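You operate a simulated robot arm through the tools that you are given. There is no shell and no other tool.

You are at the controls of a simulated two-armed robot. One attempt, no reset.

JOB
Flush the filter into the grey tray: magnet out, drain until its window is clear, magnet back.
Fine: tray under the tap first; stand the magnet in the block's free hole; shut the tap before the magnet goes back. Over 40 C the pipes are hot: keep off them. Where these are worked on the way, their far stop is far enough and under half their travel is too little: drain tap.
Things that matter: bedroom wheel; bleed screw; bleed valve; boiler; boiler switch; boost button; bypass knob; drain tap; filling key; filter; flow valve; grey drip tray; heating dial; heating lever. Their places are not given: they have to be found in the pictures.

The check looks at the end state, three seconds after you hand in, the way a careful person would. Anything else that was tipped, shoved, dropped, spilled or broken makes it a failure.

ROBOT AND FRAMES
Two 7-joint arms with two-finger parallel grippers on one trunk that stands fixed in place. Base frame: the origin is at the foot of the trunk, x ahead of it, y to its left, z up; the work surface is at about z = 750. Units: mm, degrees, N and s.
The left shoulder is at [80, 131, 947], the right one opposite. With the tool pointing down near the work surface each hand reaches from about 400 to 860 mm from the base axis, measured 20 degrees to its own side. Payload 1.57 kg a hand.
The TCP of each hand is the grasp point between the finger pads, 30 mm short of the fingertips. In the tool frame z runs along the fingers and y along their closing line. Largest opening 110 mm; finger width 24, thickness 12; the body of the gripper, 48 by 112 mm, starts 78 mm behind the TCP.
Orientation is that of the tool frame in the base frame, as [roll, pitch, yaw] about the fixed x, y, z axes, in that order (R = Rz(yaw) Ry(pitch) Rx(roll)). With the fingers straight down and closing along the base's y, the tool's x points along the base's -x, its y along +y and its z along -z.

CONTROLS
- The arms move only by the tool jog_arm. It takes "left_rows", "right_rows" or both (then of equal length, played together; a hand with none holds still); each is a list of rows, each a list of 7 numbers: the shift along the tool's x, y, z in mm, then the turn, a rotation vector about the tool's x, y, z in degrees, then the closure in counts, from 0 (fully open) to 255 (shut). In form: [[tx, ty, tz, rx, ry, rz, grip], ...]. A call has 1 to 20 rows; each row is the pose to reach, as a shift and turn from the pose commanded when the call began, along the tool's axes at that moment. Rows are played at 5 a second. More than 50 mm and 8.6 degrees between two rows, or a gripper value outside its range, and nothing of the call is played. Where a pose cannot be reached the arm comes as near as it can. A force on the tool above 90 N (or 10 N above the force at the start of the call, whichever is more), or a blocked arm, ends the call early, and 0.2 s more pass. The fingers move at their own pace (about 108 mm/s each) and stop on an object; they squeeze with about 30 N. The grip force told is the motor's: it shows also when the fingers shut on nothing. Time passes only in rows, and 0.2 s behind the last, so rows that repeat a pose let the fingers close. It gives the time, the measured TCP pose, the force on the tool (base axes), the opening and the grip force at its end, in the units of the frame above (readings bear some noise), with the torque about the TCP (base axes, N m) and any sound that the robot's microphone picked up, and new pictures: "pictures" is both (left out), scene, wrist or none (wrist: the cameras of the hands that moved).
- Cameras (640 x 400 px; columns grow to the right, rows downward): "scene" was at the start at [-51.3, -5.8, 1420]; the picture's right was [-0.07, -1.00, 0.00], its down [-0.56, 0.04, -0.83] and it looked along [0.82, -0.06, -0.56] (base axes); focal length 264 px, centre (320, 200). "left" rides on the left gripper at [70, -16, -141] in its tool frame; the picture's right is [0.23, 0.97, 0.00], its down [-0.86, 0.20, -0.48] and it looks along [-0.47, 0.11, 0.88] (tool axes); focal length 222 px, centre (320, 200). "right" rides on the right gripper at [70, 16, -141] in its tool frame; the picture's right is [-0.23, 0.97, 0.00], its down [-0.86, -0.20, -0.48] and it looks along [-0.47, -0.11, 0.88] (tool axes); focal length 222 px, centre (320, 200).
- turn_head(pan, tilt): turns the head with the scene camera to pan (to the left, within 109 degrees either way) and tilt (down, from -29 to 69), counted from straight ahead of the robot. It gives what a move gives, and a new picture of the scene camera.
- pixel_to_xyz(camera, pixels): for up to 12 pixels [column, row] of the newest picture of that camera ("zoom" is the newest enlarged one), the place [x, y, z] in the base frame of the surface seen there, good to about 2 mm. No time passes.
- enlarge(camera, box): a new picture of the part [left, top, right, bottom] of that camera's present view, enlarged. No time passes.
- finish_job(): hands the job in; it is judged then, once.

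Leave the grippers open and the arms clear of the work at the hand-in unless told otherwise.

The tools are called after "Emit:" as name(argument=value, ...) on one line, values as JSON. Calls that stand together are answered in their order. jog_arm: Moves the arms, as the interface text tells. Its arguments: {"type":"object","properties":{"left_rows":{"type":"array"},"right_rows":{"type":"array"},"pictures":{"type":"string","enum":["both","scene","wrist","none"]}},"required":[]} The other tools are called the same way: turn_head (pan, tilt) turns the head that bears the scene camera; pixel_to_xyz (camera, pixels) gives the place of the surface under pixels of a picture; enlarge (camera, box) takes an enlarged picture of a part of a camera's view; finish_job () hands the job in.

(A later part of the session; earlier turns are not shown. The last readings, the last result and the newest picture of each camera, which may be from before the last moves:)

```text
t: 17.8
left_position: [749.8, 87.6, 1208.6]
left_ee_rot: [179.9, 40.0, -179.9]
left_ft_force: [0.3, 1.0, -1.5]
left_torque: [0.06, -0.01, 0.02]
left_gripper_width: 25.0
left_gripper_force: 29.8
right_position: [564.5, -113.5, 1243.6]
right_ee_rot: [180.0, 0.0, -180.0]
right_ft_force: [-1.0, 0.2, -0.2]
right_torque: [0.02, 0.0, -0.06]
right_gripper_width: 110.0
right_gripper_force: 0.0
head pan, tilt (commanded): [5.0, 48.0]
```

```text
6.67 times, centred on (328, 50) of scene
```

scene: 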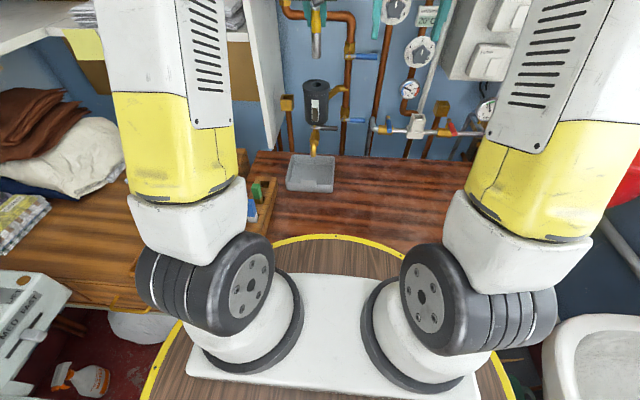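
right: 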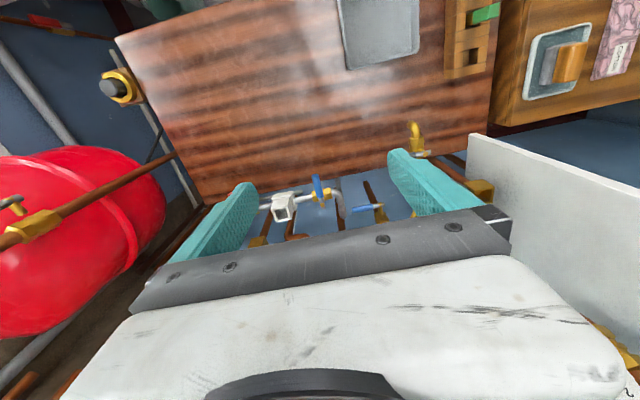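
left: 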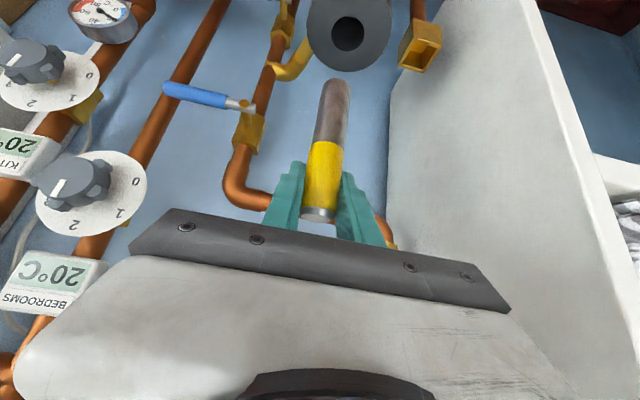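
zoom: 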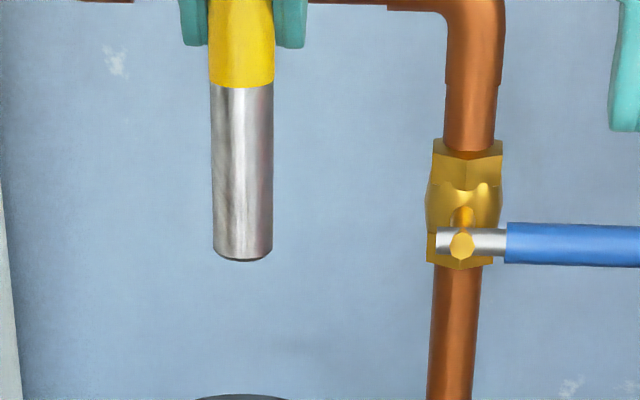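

Magnet fully out. I'll measure its bottom end and the filter hole's centre for the later return.

Emit:
pixel_to_xyz(camera="zoom", pixels=[[242, 100], [242, 180], [242, 245], [242, 256], [215, 180], [270, 180], [242, 60]])

Emit:
enlarge(camera="scene", box=[296, 74, 336, 99])

Emit:
pixel_to_xyz(camera="zoom", pixels=[[120, 90], [150, 130], [250, 130], [350, 150], [320, 180], [330, 110], [200, 100], [310, 90], [360, 90], [310, 160]])

Emit:
enlarge(camera="left", box=[300, 0, 396, 80])

Emit:
pixel_to_xyz(camera="zoom", pixels=[[160, 140], [310, 180], [270, 100], [230, 260], [70, 130], [460, 240], [250, 20], [130, 180], [230, 180], [340, 180]])

```text
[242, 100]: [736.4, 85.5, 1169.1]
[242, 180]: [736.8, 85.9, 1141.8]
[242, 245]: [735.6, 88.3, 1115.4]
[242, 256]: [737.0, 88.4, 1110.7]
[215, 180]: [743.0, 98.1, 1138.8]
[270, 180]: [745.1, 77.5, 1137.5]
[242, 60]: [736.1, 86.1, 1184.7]
```

```text
16.00 times, centred on (316, 86) of scene
```

zoom: 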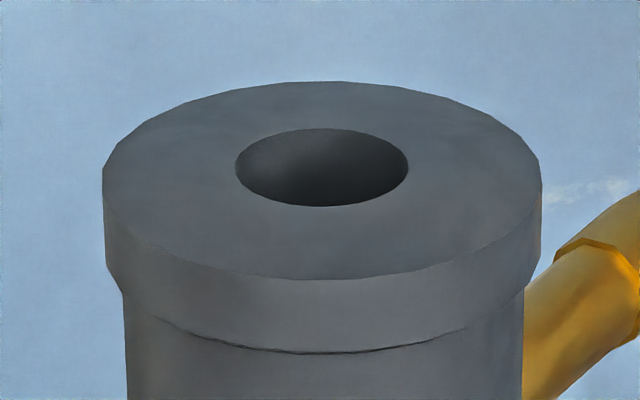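

```text
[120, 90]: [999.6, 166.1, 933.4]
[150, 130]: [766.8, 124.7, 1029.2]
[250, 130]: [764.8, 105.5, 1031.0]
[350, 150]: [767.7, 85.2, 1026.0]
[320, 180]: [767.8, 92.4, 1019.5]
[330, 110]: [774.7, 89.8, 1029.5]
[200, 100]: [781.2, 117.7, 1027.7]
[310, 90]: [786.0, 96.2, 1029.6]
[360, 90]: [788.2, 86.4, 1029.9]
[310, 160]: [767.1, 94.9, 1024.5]
```

```text
5.00 times, centred on (348, 40) of left
```

zoom: 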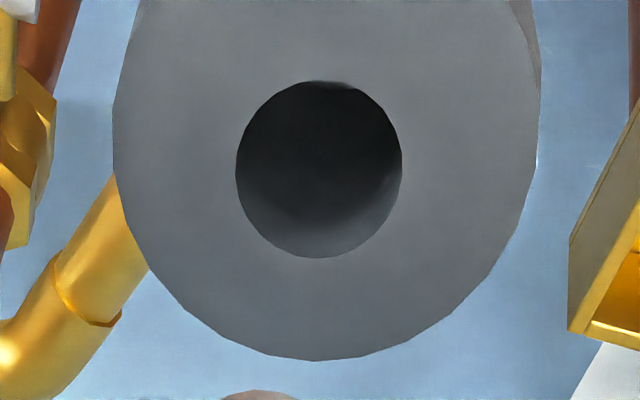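

```text
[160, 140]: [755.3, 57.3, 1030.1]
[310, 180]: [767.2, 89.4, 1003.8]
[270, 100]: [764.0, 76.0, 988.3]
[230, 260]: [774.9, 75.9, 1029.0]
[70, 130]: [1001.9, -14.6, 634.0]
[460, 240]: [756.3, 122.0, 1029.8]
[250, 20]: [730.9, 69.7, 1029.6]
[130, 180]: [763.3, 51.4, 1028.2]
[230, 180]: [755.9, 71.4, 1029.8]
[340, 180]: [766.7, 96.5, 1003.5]
```

The magnet is about 122 mm long with its bottom 100 mm below the TCP. The filter hole is centred at about (751, 89). Now I'll re-measure the free hole's top edges from the scene camera.

Emit:
enlarge(camera="scene", box=[240, 168, 288, 198])

Emit:
pixel_to_xyz(camera="zoom", pixels=[[265, 165], [400, 165], [320, 165], [275, 200], [375, 245], [380, 220], [340, 255], [300, 255], [395, 180], [385, 200], [275, 180], [280, 225]])

```text
13.33 times, centred on (264, 183) of scene
```

zoom: 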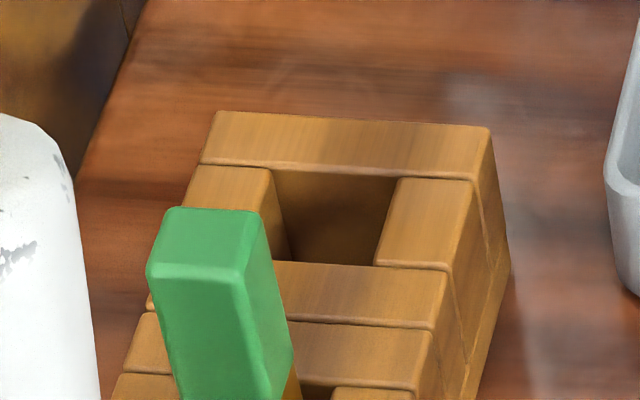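

```text
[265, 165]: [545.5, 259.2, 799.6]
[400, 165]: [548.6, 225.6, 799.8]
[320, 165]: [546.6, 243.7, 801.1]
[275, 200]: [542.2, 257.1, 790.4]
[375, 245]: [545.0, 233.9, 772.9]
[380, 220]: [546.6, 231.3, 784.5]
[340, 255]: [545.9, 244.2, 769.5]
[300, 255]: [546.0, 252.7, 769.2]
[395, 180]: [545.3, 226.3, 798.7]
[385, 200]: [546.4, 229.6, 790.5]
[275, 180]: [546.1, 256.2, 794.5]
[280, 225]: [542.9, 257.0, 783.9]
```

The hole centre is at about (532, 241.5), roughly 30 mm square. I'll carry the magnet back and left, turning 20°, to a point well above the hole at TCP z≈1060.

Emit:
jog_arm(left_rows=[[15.3, 10, -12.9, 0, 0, 0, 255], [39.6, 32, -30.6, -1.93, 0, -2.3, 255], [69, 55, -42.2, -3.86, 0, -4.6, 255], [103.3, 77, -44.9, -5.79, 0, -6.89, 255], [140.1, 97, -43.1, -7.72, 0, -9.19, 255], [176, 115, -39.3, -9.64, 0, -11.49, 255], [210.1, 130, -32.8, -11.57, 0, -13.79, 255], [239.6, 143, -28.8, -12.86, 0, -15.32, 255], [261.4, 152.6, -26.2, -12.86, 0, -15.32, 255], [261.4, 152.6, -26.2, -12.86, 0, -15.32, 255]], pictures="both")

Emit:
enlarge(camera="scene", box=[210, 70, 306, 210])

```text
t: 20.0
left_position: [533.0, 242.6, 1059.1]
left_ee_rot: [-180.0, 40.0, -160.1]
left_ft_force: [-0.2, 0.5, -2.1]
left_torque: [-0.02, 0.02, 0.02]
left_gripper_width: 25.2
left_gripper_force: 29.7
right_position: [565.5, -113.8, 1244.1]
right_ee_rot: [-180.0, 0.0, 179.9]
right_ft_force: [0.1, 0.3, 0.4]
right_torque: [-0.01, -0.04, 0.02]
right_gripper_width: 110.0
right_gripper_force: 0.1
head pan, tilt (commanded): [5.0, 48.0]
```

scene: 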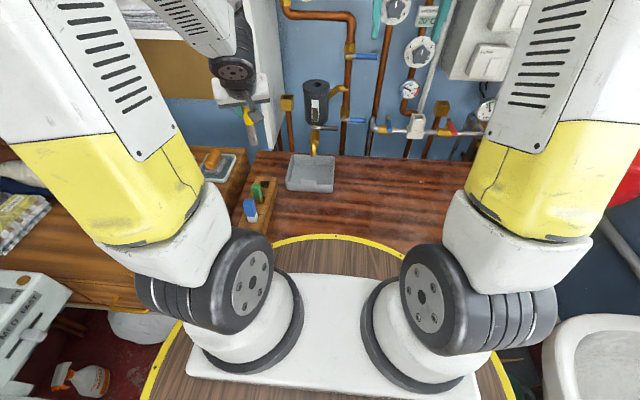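
left: 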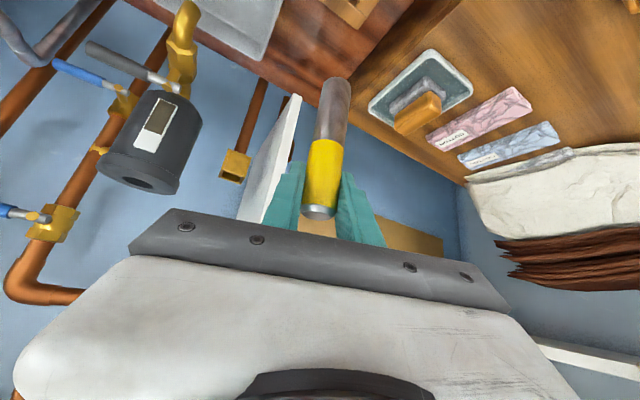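

```text
2.86 times, centred on (258, 140) of scene
```

zoom: 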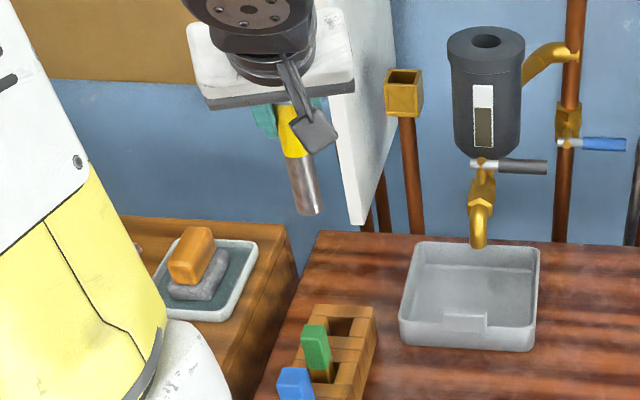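

The magnet hangs above the block. I'll measure its bottom and check that it's vertical.

Emit:
enlarge(camera="scene", box=[230, 95, 286, 150])

Emit:
pixel_to_xyz(camera="zoom", pixels=[[170, 160], [185, 200], [195, 230], [205, 255], [212, 275], [165, 210], [215, 200], [180, 250], [232, 240], [190, 278], [237, 268]])

```text
7.27 times, centred on (258, 122) of scene
```

zoom: 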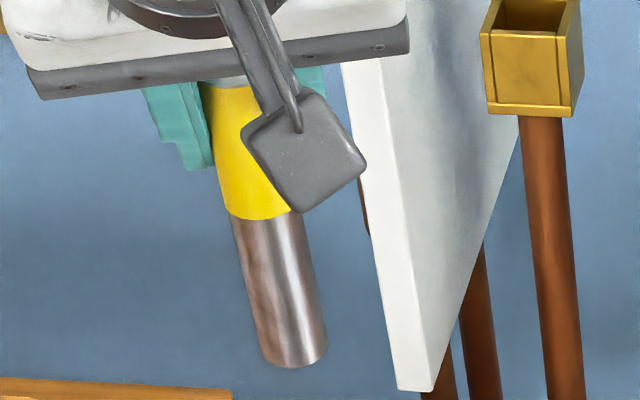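

```text
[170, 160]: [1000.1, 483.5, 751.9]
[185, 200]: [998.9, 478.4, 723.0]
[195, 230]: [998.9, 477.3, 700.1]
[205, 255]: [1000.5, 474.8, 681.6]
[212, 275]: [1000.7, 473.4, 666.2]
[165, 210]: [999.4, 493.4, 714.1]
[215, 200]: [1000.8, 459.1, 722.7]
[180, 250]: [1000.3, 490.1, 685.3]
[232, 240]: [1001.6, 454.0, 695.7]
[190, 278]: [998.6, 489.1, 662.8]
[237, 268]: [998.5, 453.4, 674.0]
```

Emit:
pixel_to_xyz(camera="zoom", pixels=[[272, 230], [280, 280], [288, 320], [296, 358], [240, 230], [304, 230], [262, 340], [325, 340], [255, 200], [245, 160]])

```text
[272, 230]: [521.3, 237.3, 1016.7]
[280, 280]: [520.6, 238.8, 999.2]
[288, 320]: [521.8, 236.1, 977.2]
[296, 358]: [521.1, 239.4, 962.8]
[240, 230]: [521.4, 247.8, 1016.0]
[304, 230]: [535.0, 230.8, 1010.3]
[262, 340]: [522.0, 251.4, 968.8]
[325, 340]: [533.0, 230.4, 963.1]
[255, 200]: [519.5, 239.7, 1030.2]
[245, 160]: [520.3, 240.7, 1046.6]
```

The magnet is vertical, centred at about (532, 242), over the hole at (532, 241.5). I'll lower it to just above the block.

Emit:
jog_arm(left_rows=[[25.7, 0, 30.6, 0, 0, 0, 255], [51.4, 0, 61.3, 0, 0, 0, 255], [77.2, 0, 91.9, 0, 0, 0, 255], [93.2, 0, 111.1, 0, 0, 0, 255], [93.2, 0, 111.1, 0, 0, 0, 255]], pictures="both")

Emit:
enlarge(camera="scene", box=[230, 140, 310, 220])

Emit:
enlarge(camera="left", box=[270, 40, 398, 200])

```text
t: 21.2
left_position: [533.3, 241.9, 914.2]
left_ee_rot: [-180.0, 40.1, -160.0]
left_ft_force: [0.2, 0.3, -1.8]
left_torque: [-0.02, 0.01, 0.03]
left_gripper_width: 25.6
left_gripper_force: 29.7
right_position: [564.2, -112.2, 1243.1]
right_ee_rot: [-180.0, 0.0, 179.9]
right_ft_force: [-0.3, 0.4, 0.5]
right_torque: [0.02, 0.02, 0.0]
right_gripper_width: 109.9
right_gripper_force: 0.1
head pan, tilt (commanded): [5.0, 48.0]
```

scene: 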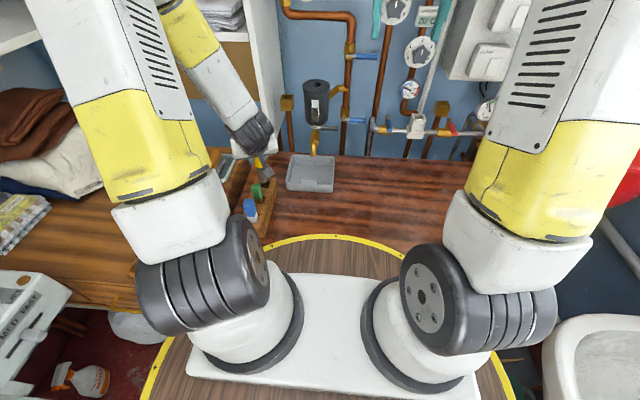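
left: 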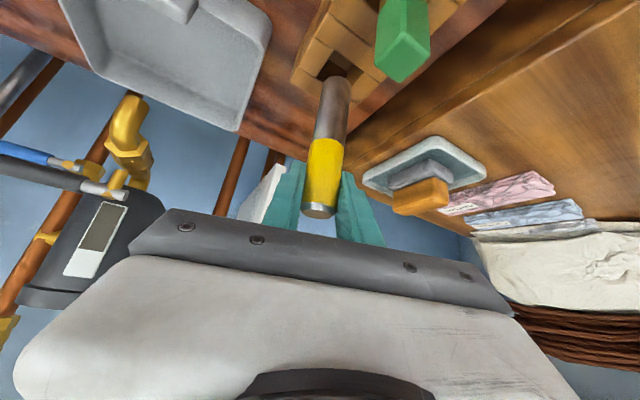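

```text
5.00 times, centred on (270, 180) of scene
```

zoom: 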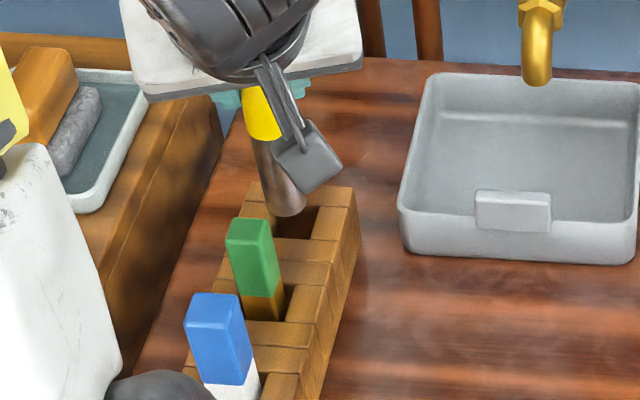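

```text
2.50 times, centred on (334, 120) of left
```

zoom: 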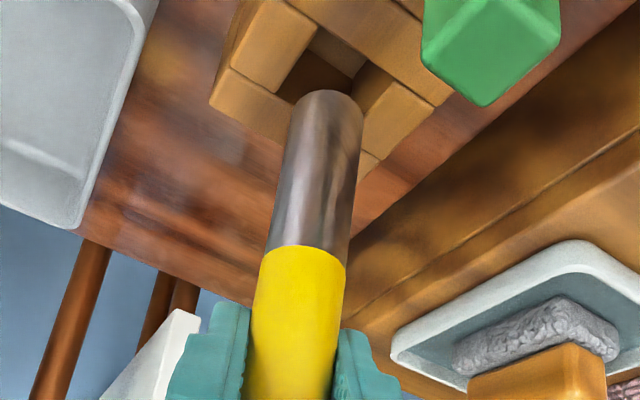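

The magnet's bottom is a few mm above the block. I'll measure the visible hole edges once more from the wrist camera.

Emit:
pixel_to_xyz(camera="zoom", pixels=[[316, 27], [300, 55], [280, 90], [340, 40], [365, 65], [358, 85], [308, 60], [325, 85], [330, 93], [300, 110], [360, 110], [345, 20]])

```text
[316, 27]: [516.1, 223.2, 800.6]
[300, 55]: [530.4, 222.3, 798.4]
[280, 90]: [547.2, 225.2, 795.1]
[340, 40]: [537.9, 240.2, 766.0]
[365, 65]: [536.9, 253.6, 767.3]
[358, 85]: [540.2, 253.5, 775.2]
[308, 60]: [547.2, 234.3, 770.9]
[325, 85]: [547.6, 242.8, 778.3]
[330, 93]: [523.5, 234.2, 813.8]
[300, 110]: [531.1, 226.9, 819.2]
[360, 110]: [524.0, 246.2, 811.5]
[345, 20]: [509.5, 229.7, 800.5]
```

Both cameras agree to within about 1 mm. I'll lower it 20 mm so its tip just enters the hole, and watch the force.

Emit:
jog_arm(left_rows=[[3.3, -0.5, 3.7, 0, 0, 0, 255], [6.6, -0.5, 7.5, 0, 0, 0, 255], [9.8, -0.5, 11.4, 0, 0, 0, 255], [13, -0.5, 15.2, 0, 0, 0, 255]], pictures="both")

Emit:
enlarge(camera="scene", box=[240, 160, 290, 210])

Emit:
enlarge(camera="left", box=[290, 20, 380, 100])

```text
t: 22.2
left_position: [532.2, 240.3, 894.2]
left_ee_rot: [180.0, 40.1, -160.0]
left_ft_force: [-0.1, 0.6, -0.9]
left_torque: [-0.01, 0.0, -0.03]
left_gripper_width: 25.1
left_gripper_force: 30.7
right_position: [564.6, -113.2, 1242.9]
right_ee_rot: [-179.9, 0.0, -179.9]
right_ft_force: [-0.9, 0.4, 0.2]
right_torque: [0.02, -0.01, 0.04]
right_gripper_width: 110.1
right_gripper_force: 0.0
head pan, tilt (commanded): [5.0, 48.0]
```

scene: 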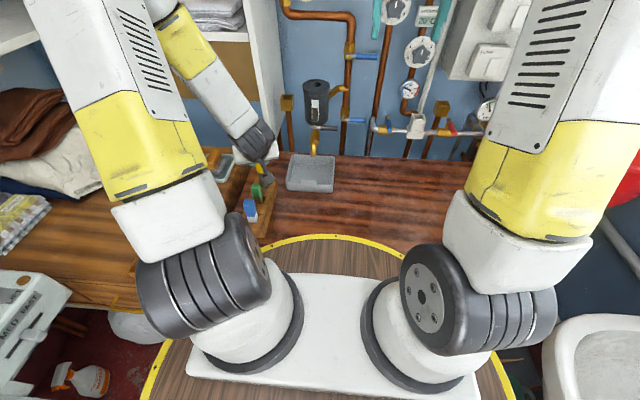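
left: 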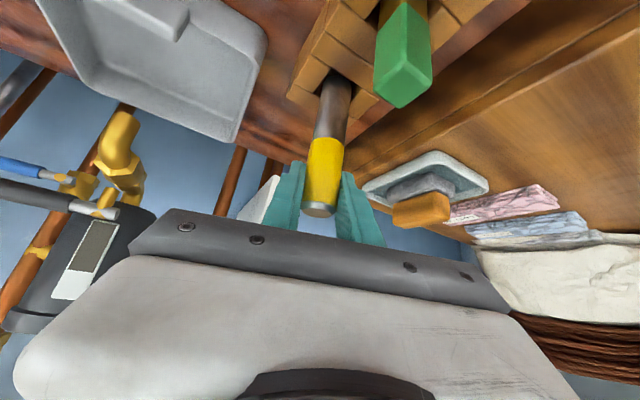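

```text
8.00 times, centred on (265, 185) of scene
```

zoom: 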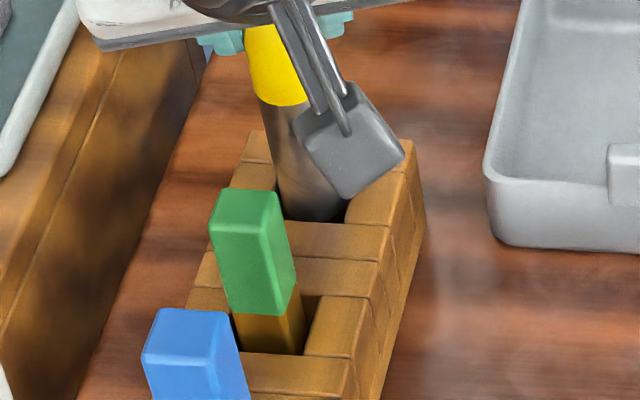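

```text
5.00 times, centred on (335, 60) of left
```

zoom: 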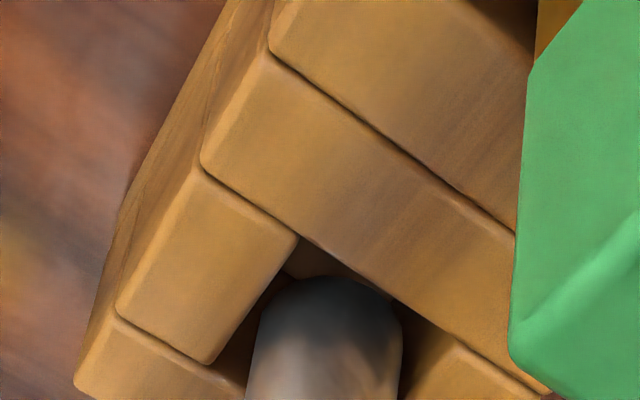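

The tip is inside the hole with no contact force. The gap on the right looks larger, so I'll shift 1.5 mm right and go down another 18 mm.

Emit:
jog_arm(left_rows=[[0.4, -1.4, -0.3, 0, 0, 0, 255], [4.3, -1.4, 4.3, 0, 0, 0, 255], [8.1, -1.4, 8.9, 0, 0, 0, 255], [12, -1.4, 13.5, 0, 0, 0, 255]], pictures="both")

Emit:
enlarge(camera="scene", box=[240, 160, 290, 210])

Emit:
enlarge(camera="left", box=[290, 20, 380, 100])

```text
t: 23.2
left_position: [533.1, 239.3, 877.0]
left_ee_rot: [180.0, 39.9, -160.0]
left_ft_force: [-0.7, 0.2, -1.6]
left_torque: [0.05, 0.05, -0.01]
left_gripper_width: 25.3
left_gripper_force: 29.9
right_position: [563.1, -112.1, 1244.2]
right_ee_rot: [180.0, 0.0, 180.0]
right_ft_force: [0.4, -0.4, 0.8]
right_torque: [-0.03, 0.01, 0.01]
right_gripper_width: 110.1
right_gripper_force: 0.0
head pan, tilt (commanded): [5.0, 48.0]
```

scene: 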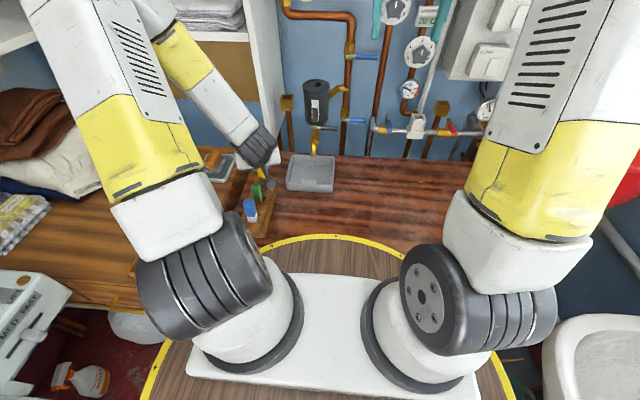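
left: 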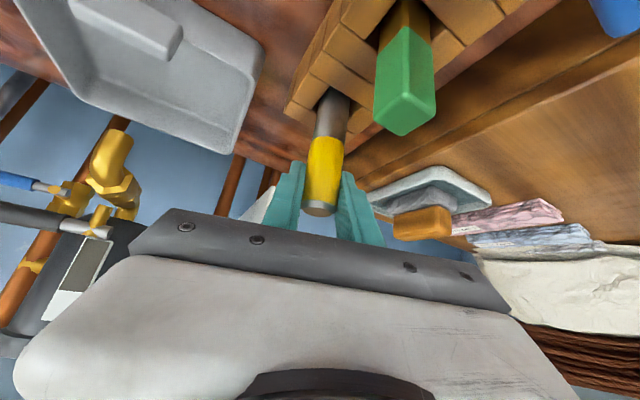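

```text
8.00 times, centred on (265, 185) of scene
```

zoom: 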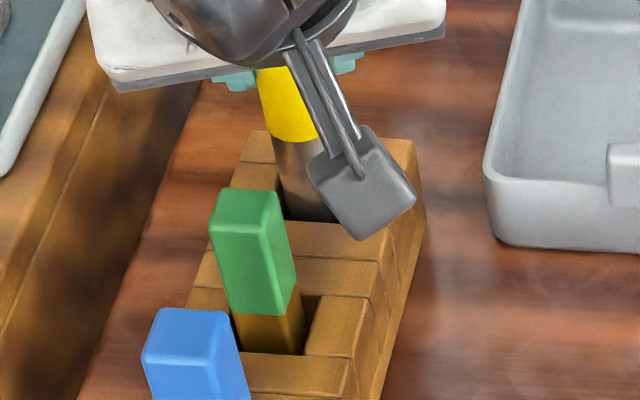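

```text
5.00 times, centred on (335, 60) of left
```

zoom: 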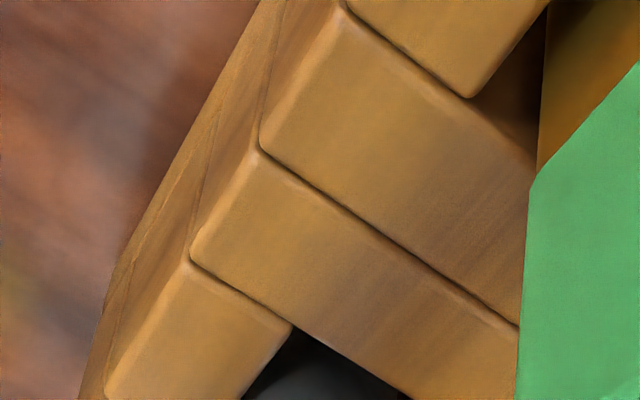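

Still no contact. I'll lower in 2 mm steps, 10 mm in all, until the base is felt.

Emit:
jog_arm(left_rows=[[1.3, 0, 1.5, 0, 0, 0, 255], [2.6, 0, 3.1, 0, 0, 0, 255], [3.9, 0, 4.6, 0, 0, 0, 255], [5.1, 0, 6.1, 0, 0, 0, 255], [6.4, 0, 7.7, 0, 0, 0, 255]], pictures="none")

```text
t: 24.4
left_position: [534.0, 240.0, 868.6]
left_ee_rot: [179.9, 40.3, -160.0]
left_ft_force: [-2.3, 4.3, 26.3]
left_torque: [0.56, 0.04, 0.05]
left_gripper_width: 25.2
left_gripper_force: 30.0
right_position: [564.2, -113.1, 1245.3]
right_ee_rot: [180.0, 0.0, -180.0]
right_ft_force: [0.2, 0.4, -0.1]
right_torque: [-0.03, 0.0, 0.03]
right_gripper_width: 110.3
right_gripper_force: 0.1
head pan, tilt (commanded): [5.0, 48.0]
```

It's standing on the hole's floor, with 26 N of force. I'll ease back 1.5 mm and open the fingers gently.

Emit:
jog_arm(left_rows=[[-1.0, 0, -1.1, 0, 0, 0, 255], [-1.0, 0, -1.1, 0, 0, 0, 180], [-1.0, 0, -1.1, 0, 0, 0, 140], [-1.0, 0, -1.1, 0, 0, 0, 140]], pictures="both")

Emit:
enlarge(camera="left", box=[260, 60, 388, 240])

```text
t: 25.4
left_position: [533.1, 239.6, 867.2]
left_ee_rot: [180.0, 40.0, -160.0]
left_ft_force: [-0.2, 0.7, 0.7]
left_torque: [-0.02, 0.0, 0.01]
left_gripper_width: 49.8
left_gripper_force: 0.1
right_position: [564.0, -112.0, 1243.7]
right_ee_rot: [-180.0, 0.0, 179.9]
right_ft_force: [-1.1, 1.5, -0.4]
right_torque: [0.04, 0.02, 0.0]
right_gripper_width: 110.1
right_gripper_force: 0.0
head pan, tilt (commanded): [5.0, 48.0]
```

scene: 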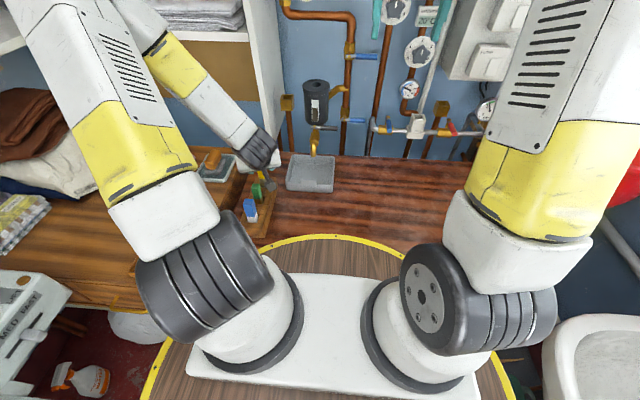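
left: 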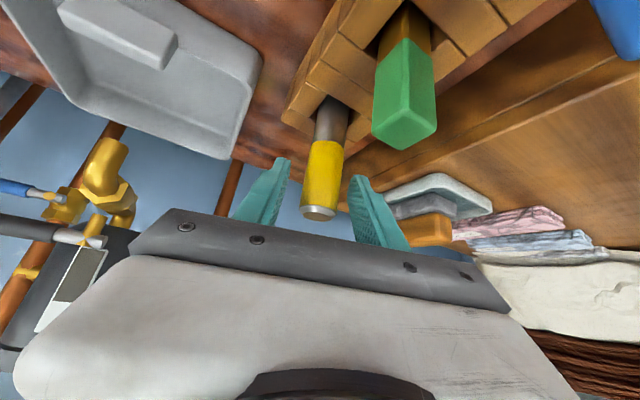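

```text
2.22 times, centred on (324, 150) of left
```

zoom: 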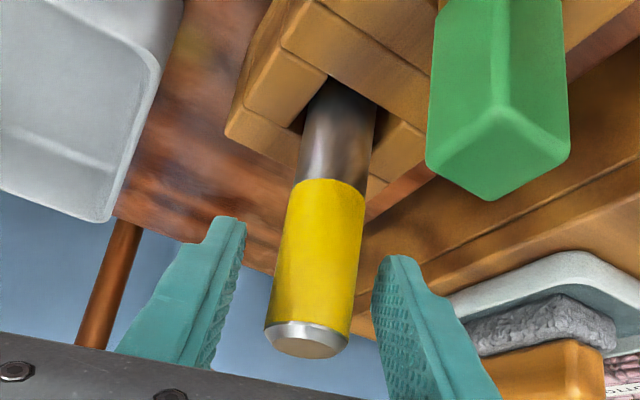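

The magnet stands in the free hole. I'll withdraw the left hand back along its fingers, up and away.

Emit:
jog_arm(left_rows=[[0, 0, -30, 0, 0, 0, 130], [0, 0, -65, 0, 0, 0, 120], [0, 0, -100, 0, 0, 0, 120], [0, 0, -135, 0, 0, 0, 120], [-30, 0, -160, 0, 0, 0, 120], [-60, 0, -180, 0, 0, 0, 120]], pictures="both")

Emit:
enlarge(camera="scene", box=[230, 60, 350, 220])

```text
t: 26.8
left_position: [478.8, 217.7, 1049.4]
left_ee_rot: [179.9, 39.8, -160.0]
left_ft_force: [-0.1, -0.1, 0.9]
left_torque: [-0.03, -0.01, 0.02]
left_gripper_width: 58.2
left_gripper_force: 0.0
left hand out of reach, approached as far as the arm can: row 2, 3, 4, 5, 6
right_position: [563.6, -112.5, 1243.7]
right_ee_rot: [180.0, 0.0, 180.0]
right_ft_force: [1.0, -0.9, -0.8]
right_torque: [-0.06, 0.05, 0.02]
right_gripper_width: 110.0
right_gripper_force: 0.1
head pan, tilt (commanded): [5.0, 48.0]
```

scene: 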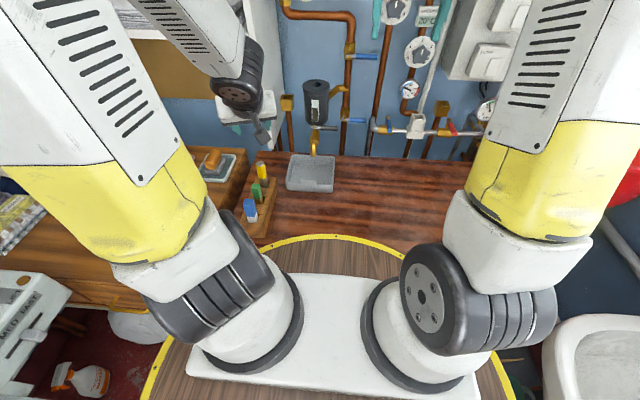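
left: 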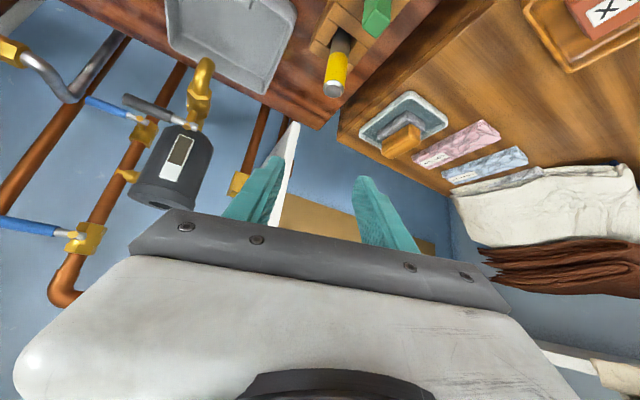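

```text
2.50 times, centred on (290, 140) of scene
```

zoom: 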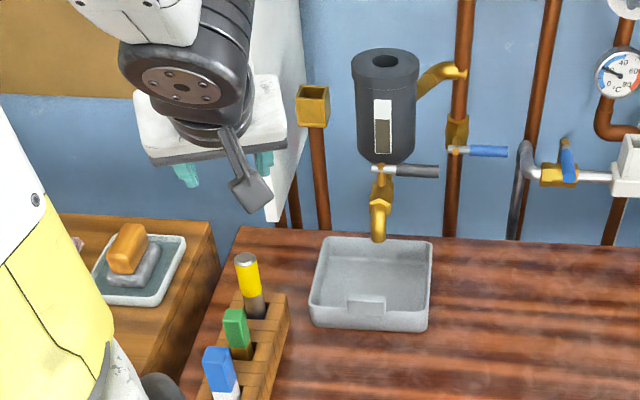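

The magnet stands upright in the block next to the green and blue pegs. The left hand is clear. Next is the drain tap with the right hand: fingers closed, tilted 25° forward, moved to above a spot just behind the lever's end.

Emit:
jog_arm(right_rows=[[-25, 25, 25, 0, -6, 0, 255], [-50, 50, 50, 0, -12, 0, 255], [-75, 75, 75, 0, -18, 0, 255], [-100, 100, 100, 0, -24, 0, 255], [-120, 120, 125, 0, -25, 0, 255], [-137, 141, 150, 0, -25, 0, 255], [-137, 141, 150, 0, -25, 0, 255]], pictures="both")

Emit:
enlarge(camera="scene", box=[270, 20, 390, 180])

```text
t: 28.4
left_position: [476.9, 217.6, 1050.2]
left_ee_rot: [179.8, 39.7, -160.0]
left_ft_force: [0.2, -0.2, 0.2]
left_torque: [-0.01, -0.02, 0.01]
left_gripper_width: 58.2
left_gripper_force: 0.1
right_position: [702.5, 29.6, 1093.9]
right_ee_rot: [180.0, 24.9, -180.0]
right_ft_force: [-0.2, 0.0, 0.5]
right_torque: [-0.02, 0.01, -0.01]
right_gripper_width: 0.1
right_gripper_force: 21.3
head pan, tilt (commanded): [5.0, 48.0]
```

scene: 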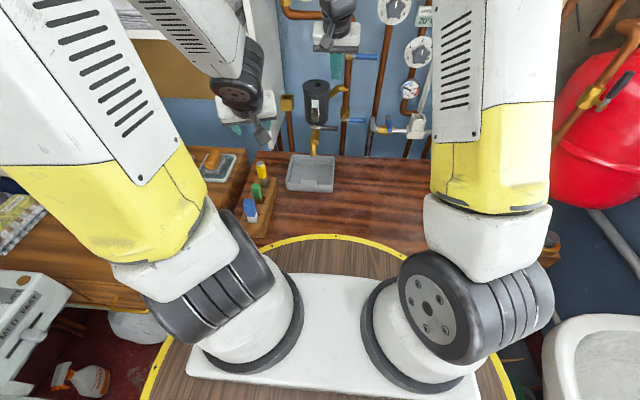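
right: 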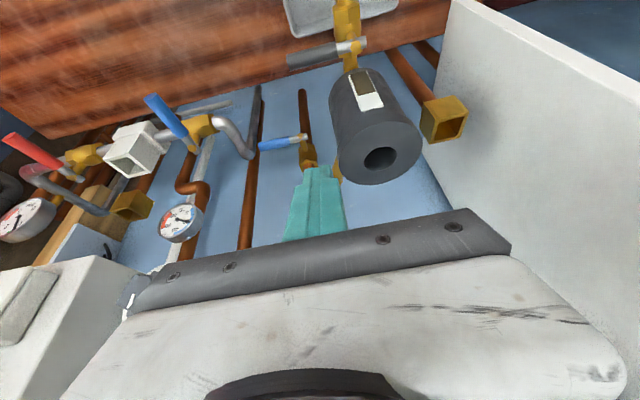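

```text
2.50 times, centred on (330, 100) of scene
```

zoom: 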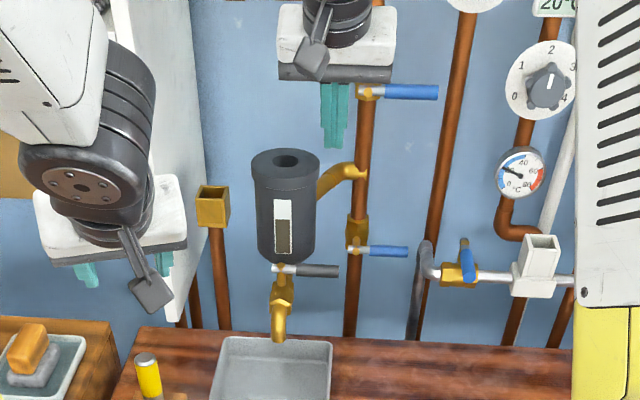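

The right hand's closed fingers are above and beside the filter. I'll measure the lever again from this camera, near (325,53).

Emit:
enlarge(camera="right", box=[270, 20, 390, 100])

Emit:
pixel_to_xyz(camera="zoom", pixels=[[100, 210], [150, 195], [200, 180], [300, 150], [350, 145], [400, 135], [465, 130], [500, 125], [430, 130], [410, 60], [100, 230], [300, 175]])

```text
5.00 times, centred on (330, 60) of right
```

zoom: 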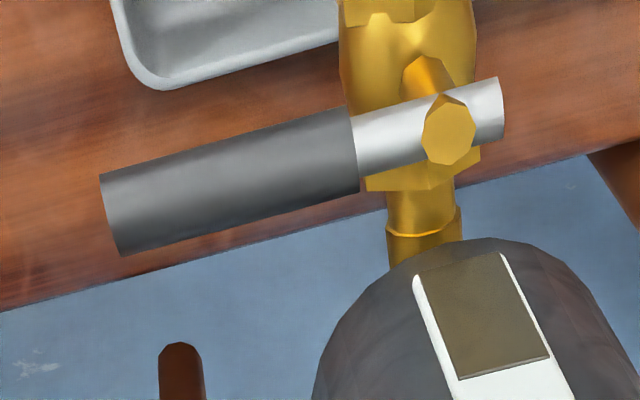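

```text
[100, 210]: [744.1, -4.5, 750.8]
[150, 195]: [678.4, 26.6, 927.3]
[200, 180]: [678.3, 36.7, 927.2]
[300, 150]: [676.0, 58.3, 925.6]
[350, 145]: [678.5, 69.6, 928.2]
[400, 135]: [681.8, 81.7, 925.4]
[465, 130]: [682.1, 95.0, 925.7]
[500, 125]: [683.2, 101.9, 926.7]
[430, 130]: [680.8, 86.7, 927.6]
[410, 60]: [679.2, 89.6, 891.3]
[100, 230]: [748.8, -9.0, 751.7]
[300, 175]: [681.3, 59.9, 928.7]
```

The lever's end is at y≈17, top z≈928, axis x≈682. I'll lower the closed fingers straight down behind the lever to z 934 (tips about z 905).

Emit:
jog_arm(right_rows=[[16.9, 0, 36.3, 0, 0, 0, 255], [33.8, 0, 72.5, 0, 0, 0, 255], [50.7, 0, 108.7, 0, 0, 0, 255], [59.2, 0, 126.9, 0, 0, 0, 255], [67.6, 0, 145, 0, 0, 0, 255], [67.6, 0, 145, 0, 0, 0, 255]], pictures="both")

Emit:
enlarge(camera="scene", box=[290, 70, 370, 160])

Emit:
enlarge(camera="right", box=[250, 60, 410, 200])

```text
t: 29.8
left_position: [478.8, 217.4, 1048.7]
left_ee_rot: [180.0, 39.8, -160.1]
left_ft_force: [-0.4, -0.7, -0.8]
left_torque: [0.0, -0.03, 0.01]
left_gripper_width: 58.4
left_gripper_force: 0.1
right_position: [699.9, 27.9, 934.3]
right_ee_rot: [180.0, 25.0, 180.0]
right_ft_force: [-0.8, 0.8, 0.1]
right_torque: [-0.02, 0.02, 0.0]
right_gripper_width: 0.0
right_gripper_force: 21.0
head pan, tilt (commanded): [5.0, 48.0]
```

scene: 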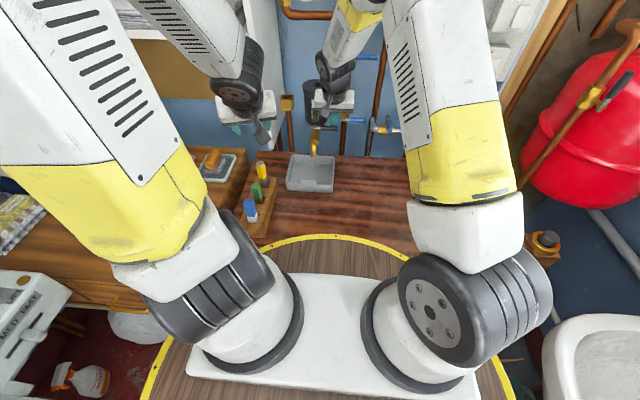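
right: 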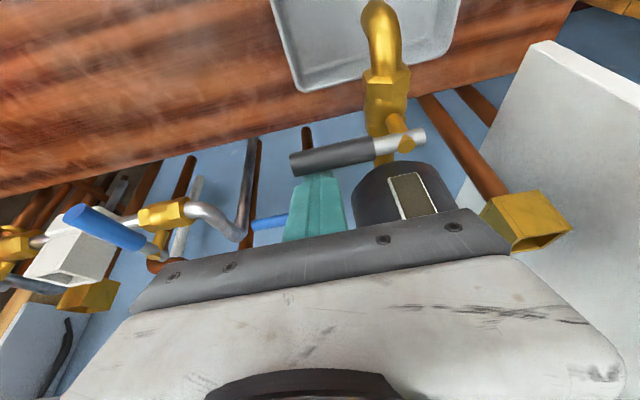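

```text
4.44 times, centred on (330, 115) of scene
```

zoom: 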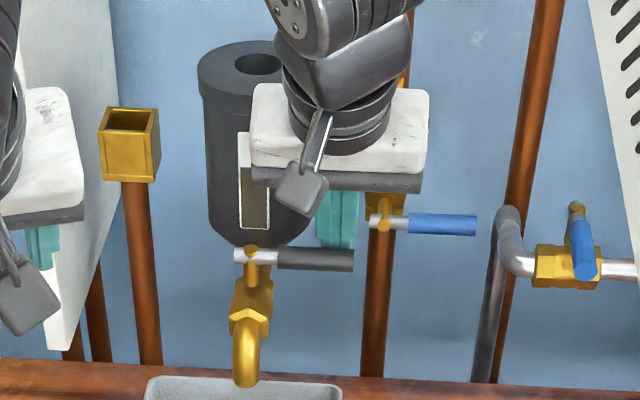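

```text
2.86 times, centred on (330, 130) of right
```

zoom: 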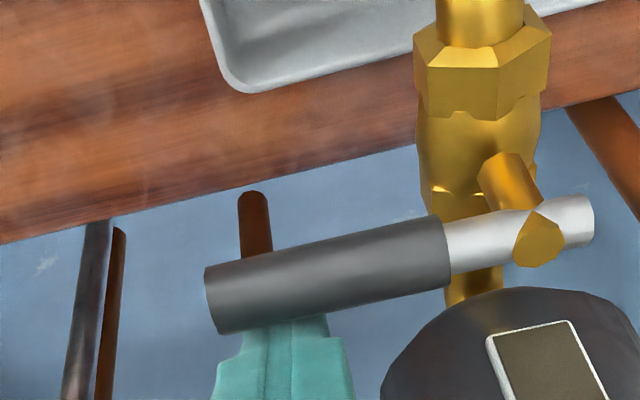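

The fingers are right behind the lever. Now I'll pull the lever toward me along its arc, first about 30°, and check.

Emit:
jog_arm(right_rows=[[4.8, 0, -2.2, 0, 0, 0, 255], [9.5, -1.5, -4.4, 0, 0, 0, 255], [14, -2.75, -6.6, 0, 0, 0, 255], [18.6, -3.4, -8.7, 0, 0, 0, 255], [23.2, -3.9, -10.8, 0, 0, 0, 255], [28, -3.6, -13.1, 0, 0, 0, 255], [32.9, -3.2, -15.4, 0, 0, 0, 255]], pictures="both")

Emit:
enlarge(camera="right", box=[250, 60, 410, 200])

Emit:
enlarge(camera="scene", box=[290, 70, 370, 160])

```text
t: 31.4
left_position: [480.0, 217.0, 1049.1]
left_ee_rot: [179.9, 39.8, -160.0]
left_ft_force: [0.1, -0.2, -0.4]
left_torque: [0.01, -0.01, 0.03]
left_gripper_width: 58.1
left_gripper_force: 0.0
right_position: [664.4, 25.1, 933.6]
right_ee_rot: [-180.0, 25.0, -180.0]
right_ft_force: [0.2, 0.4, 0.2]
right_torque: [-0.01, 0.01, 0.0]
right_gripper_width: 0.1
right_gripper_force: 21.4
head pan, tilt (commanded): [5.0, 48.0]
```

scene: 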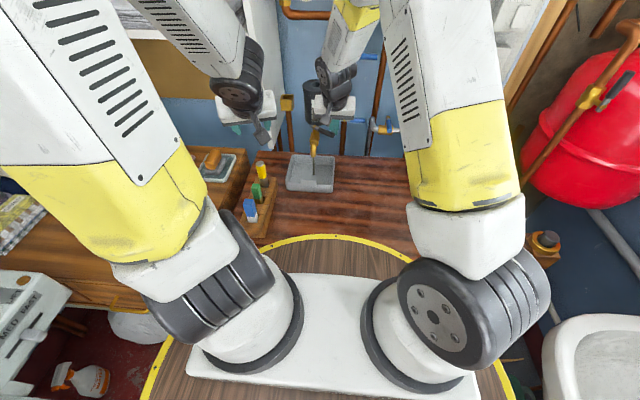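
right: 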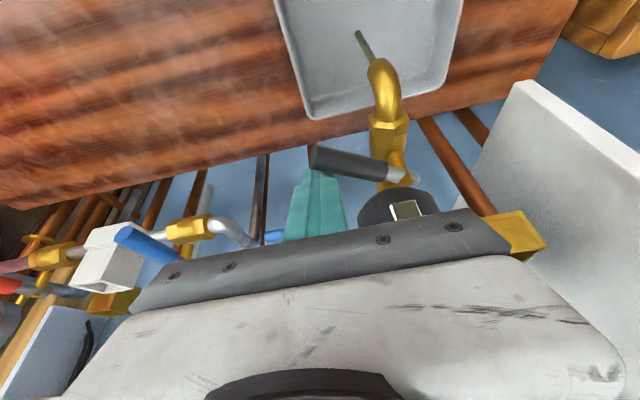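

```text
2.86 times, centred on (330, 130) of right
```

zoom: 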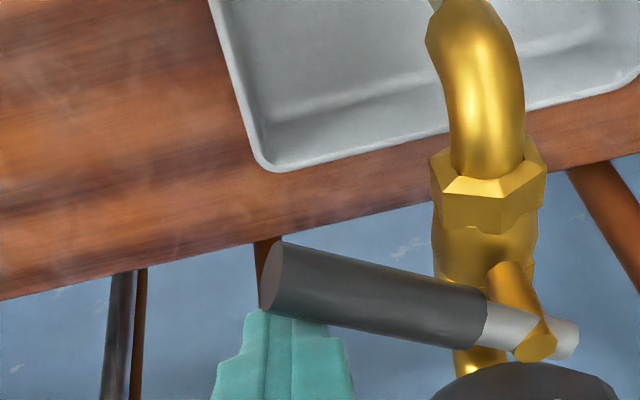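

```text
4.44 times, centred on (330, 115) of scene
```

zoom: 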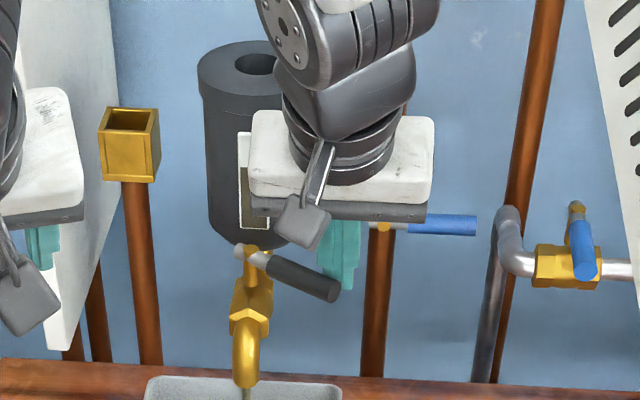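

Water is already running from the spout into the tray and the lever moves freely. I'll carry on along the arc to the far stop.

Emit:
jog_arm(right_rows=[[9.5, 2.4, -4.4, 0, 0, 0, 255], [18.8, 7, -8.8, 0, 0, 0, 255], [27.4, 13.7, -12.8, 0, 0, 0, 255], [34.9, 22.5, -16.3, 0, 0, 0, 255], [40.8, 32.6, -19, 0, 0, 0, 255], [44.8, 43.7, -20.9, 0, 0, 0, 255]], pictures="both")

Emit:
enlarge(camera="scene", box=[280, 70, 360, 160])

Emit:
enlarge(camera="left", box=[100, 100, 228, 220])

```text
t: 32.8
left_position: [477.4, 217.2, 1049.6]
left_ee_rot: [179.9, 39.8, -160.0]
left_ft_force: [-0.4, 0.0, 0.2]
left_torque: [-0.01, 0.0, 0.01]
left_gripper_width: 58.3
left_gripper_force: 0.1
right_position: [615.5, 67.7, 934.6]
right_ee_rot: [-180.0, 25.0, -180.0]
right_ft_force: [-0.8, 0.0, 0.6]
right_torque: [0.0, 0.01, 0.0]
right_gripper_width: 0.0
right_gripper_force: 21.2
head pan, tilt (commanded): [5.0, 48.0]
```

scene: 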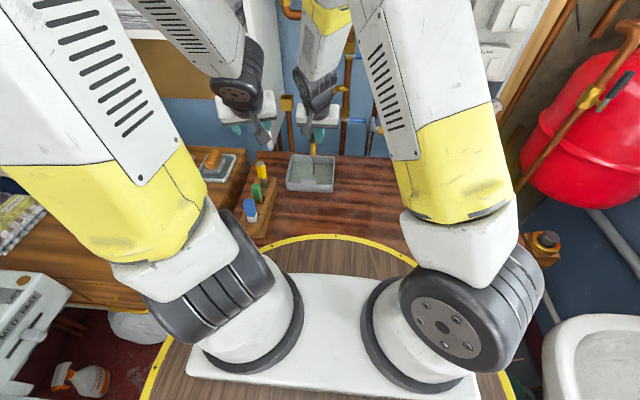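
right: 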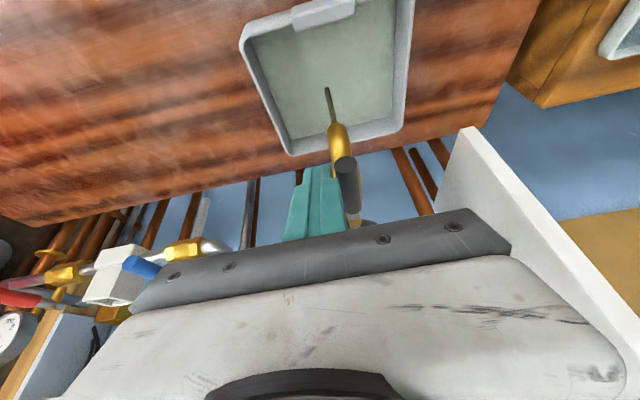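

```text
4.44 times, centred on (320, 115) of scene
```

zoom: 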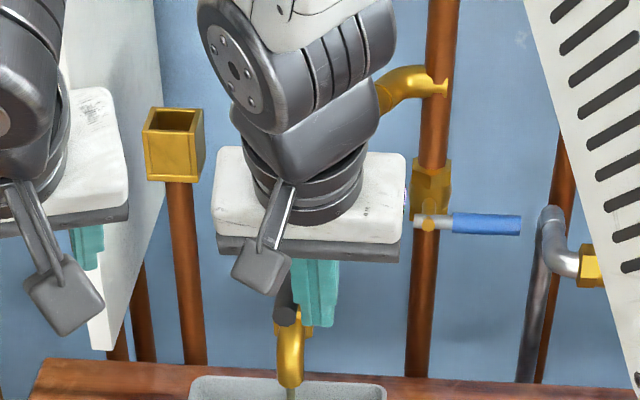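

```text
3.33 times, centred on (164, 160) of left
```

zoom: 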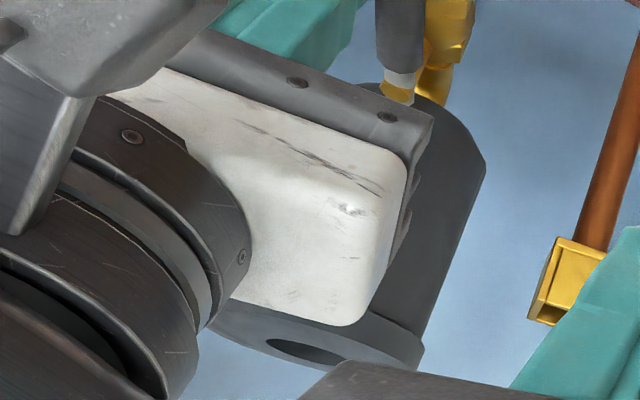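

The lever now points straight at me, fully open, and murky water is running into the tray. The right hand hides the window, so I'll back it off to the right. Meanwhile I'll turn the left hand upright and bring it closed to the lever's left side, ready to shut the tap.

Emit:
jog_arm(right_rows=[[-4.2, -20, -9.1, 0, 0, 0, 255], [-7.9, -55, -40.5, 0, 0, 0, 255], [-13.9, -90, -65.2, 0, 0, 0, 255], [-20, -125, -90, 0, 0, 0, 255], [-20, -125, -90, 0, 0, 0, 255], [-20, -125, -90, 0, 0, 0, 255]], left_rows=[[-8.4, -16.5, 15.1, 1.16, 6.6, 3.2, 255], [-16.8, -33, 30.2, 2.33, 13.19, 6.39, 255], [-25.2, -49.6, 45.3, 3.49, 19.79, 9.59, 255], [-33.7, -66.1, 60.4, 4.65, 26.38, 12.78, 255], [-42.1, -82.7, 75.5, 5.82, 32.98, 15.98, 255], [-50.5, -99.2, 90.6, 6.98, 39.57, 19.17, 255]], pictures="both")

Emit:
enlarge(camera="scene", box=[270, 60, 366, 200])

```text
t: 34.2
left_position: [601.8, 156.9, 1014.1]
left_ee_rot: [179.9, -0.1, 179.9]
left_ft_force: [-0.6, 0.5, 0.3]
left_torque: [-0.01, -0.06, 0.02]
left_gripper_width: 0.0
left_gripper_force: 21.2
right_position: [595.1, -56.1, 1024.7]
right_ee_rot: [179.9, 25.0, 179.9]
right_ft_force: [0.0, -0.2, 0.4]
right_torque: [0.01, -0.04, 0.0]
right_gripper_width: 0.0
right_gripper_force: 21.3
head pan, tilt (commanded): [5.0, 48.0]
```

scene: 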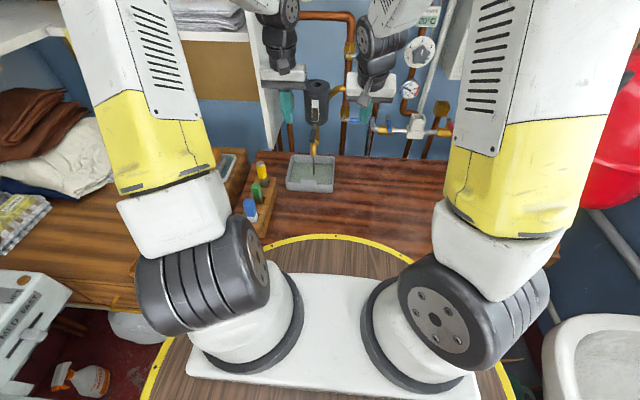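
right: 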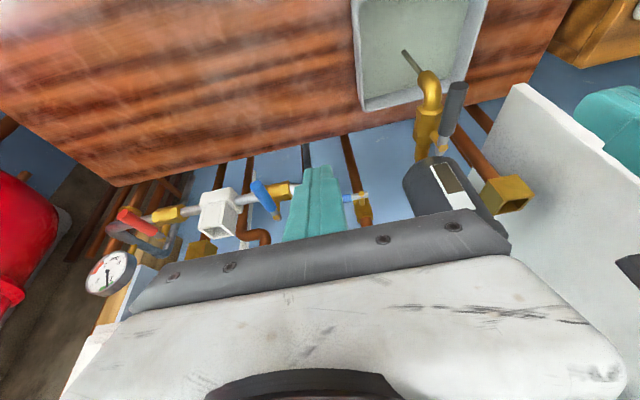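
left: 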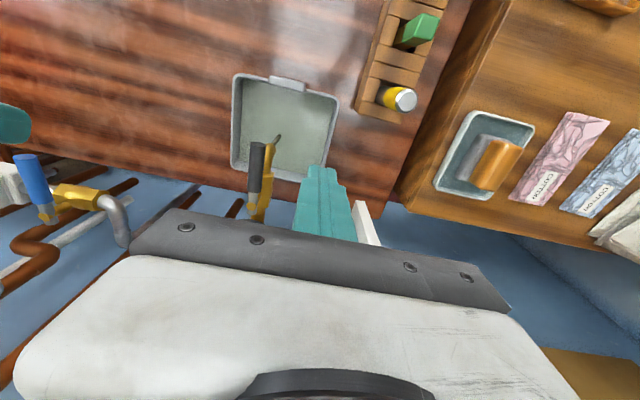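

```text
2.86 times, centred on (318, 130) of scene
```

zoom: 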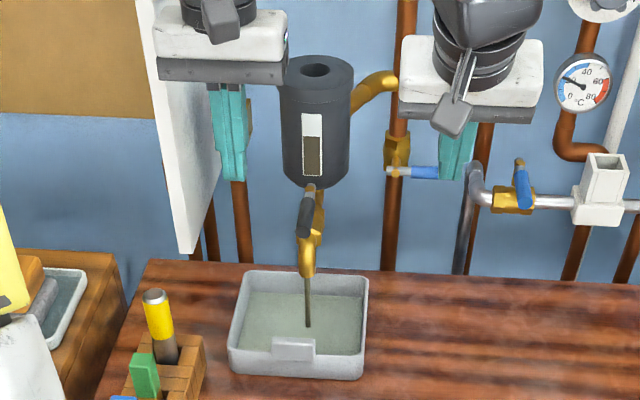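

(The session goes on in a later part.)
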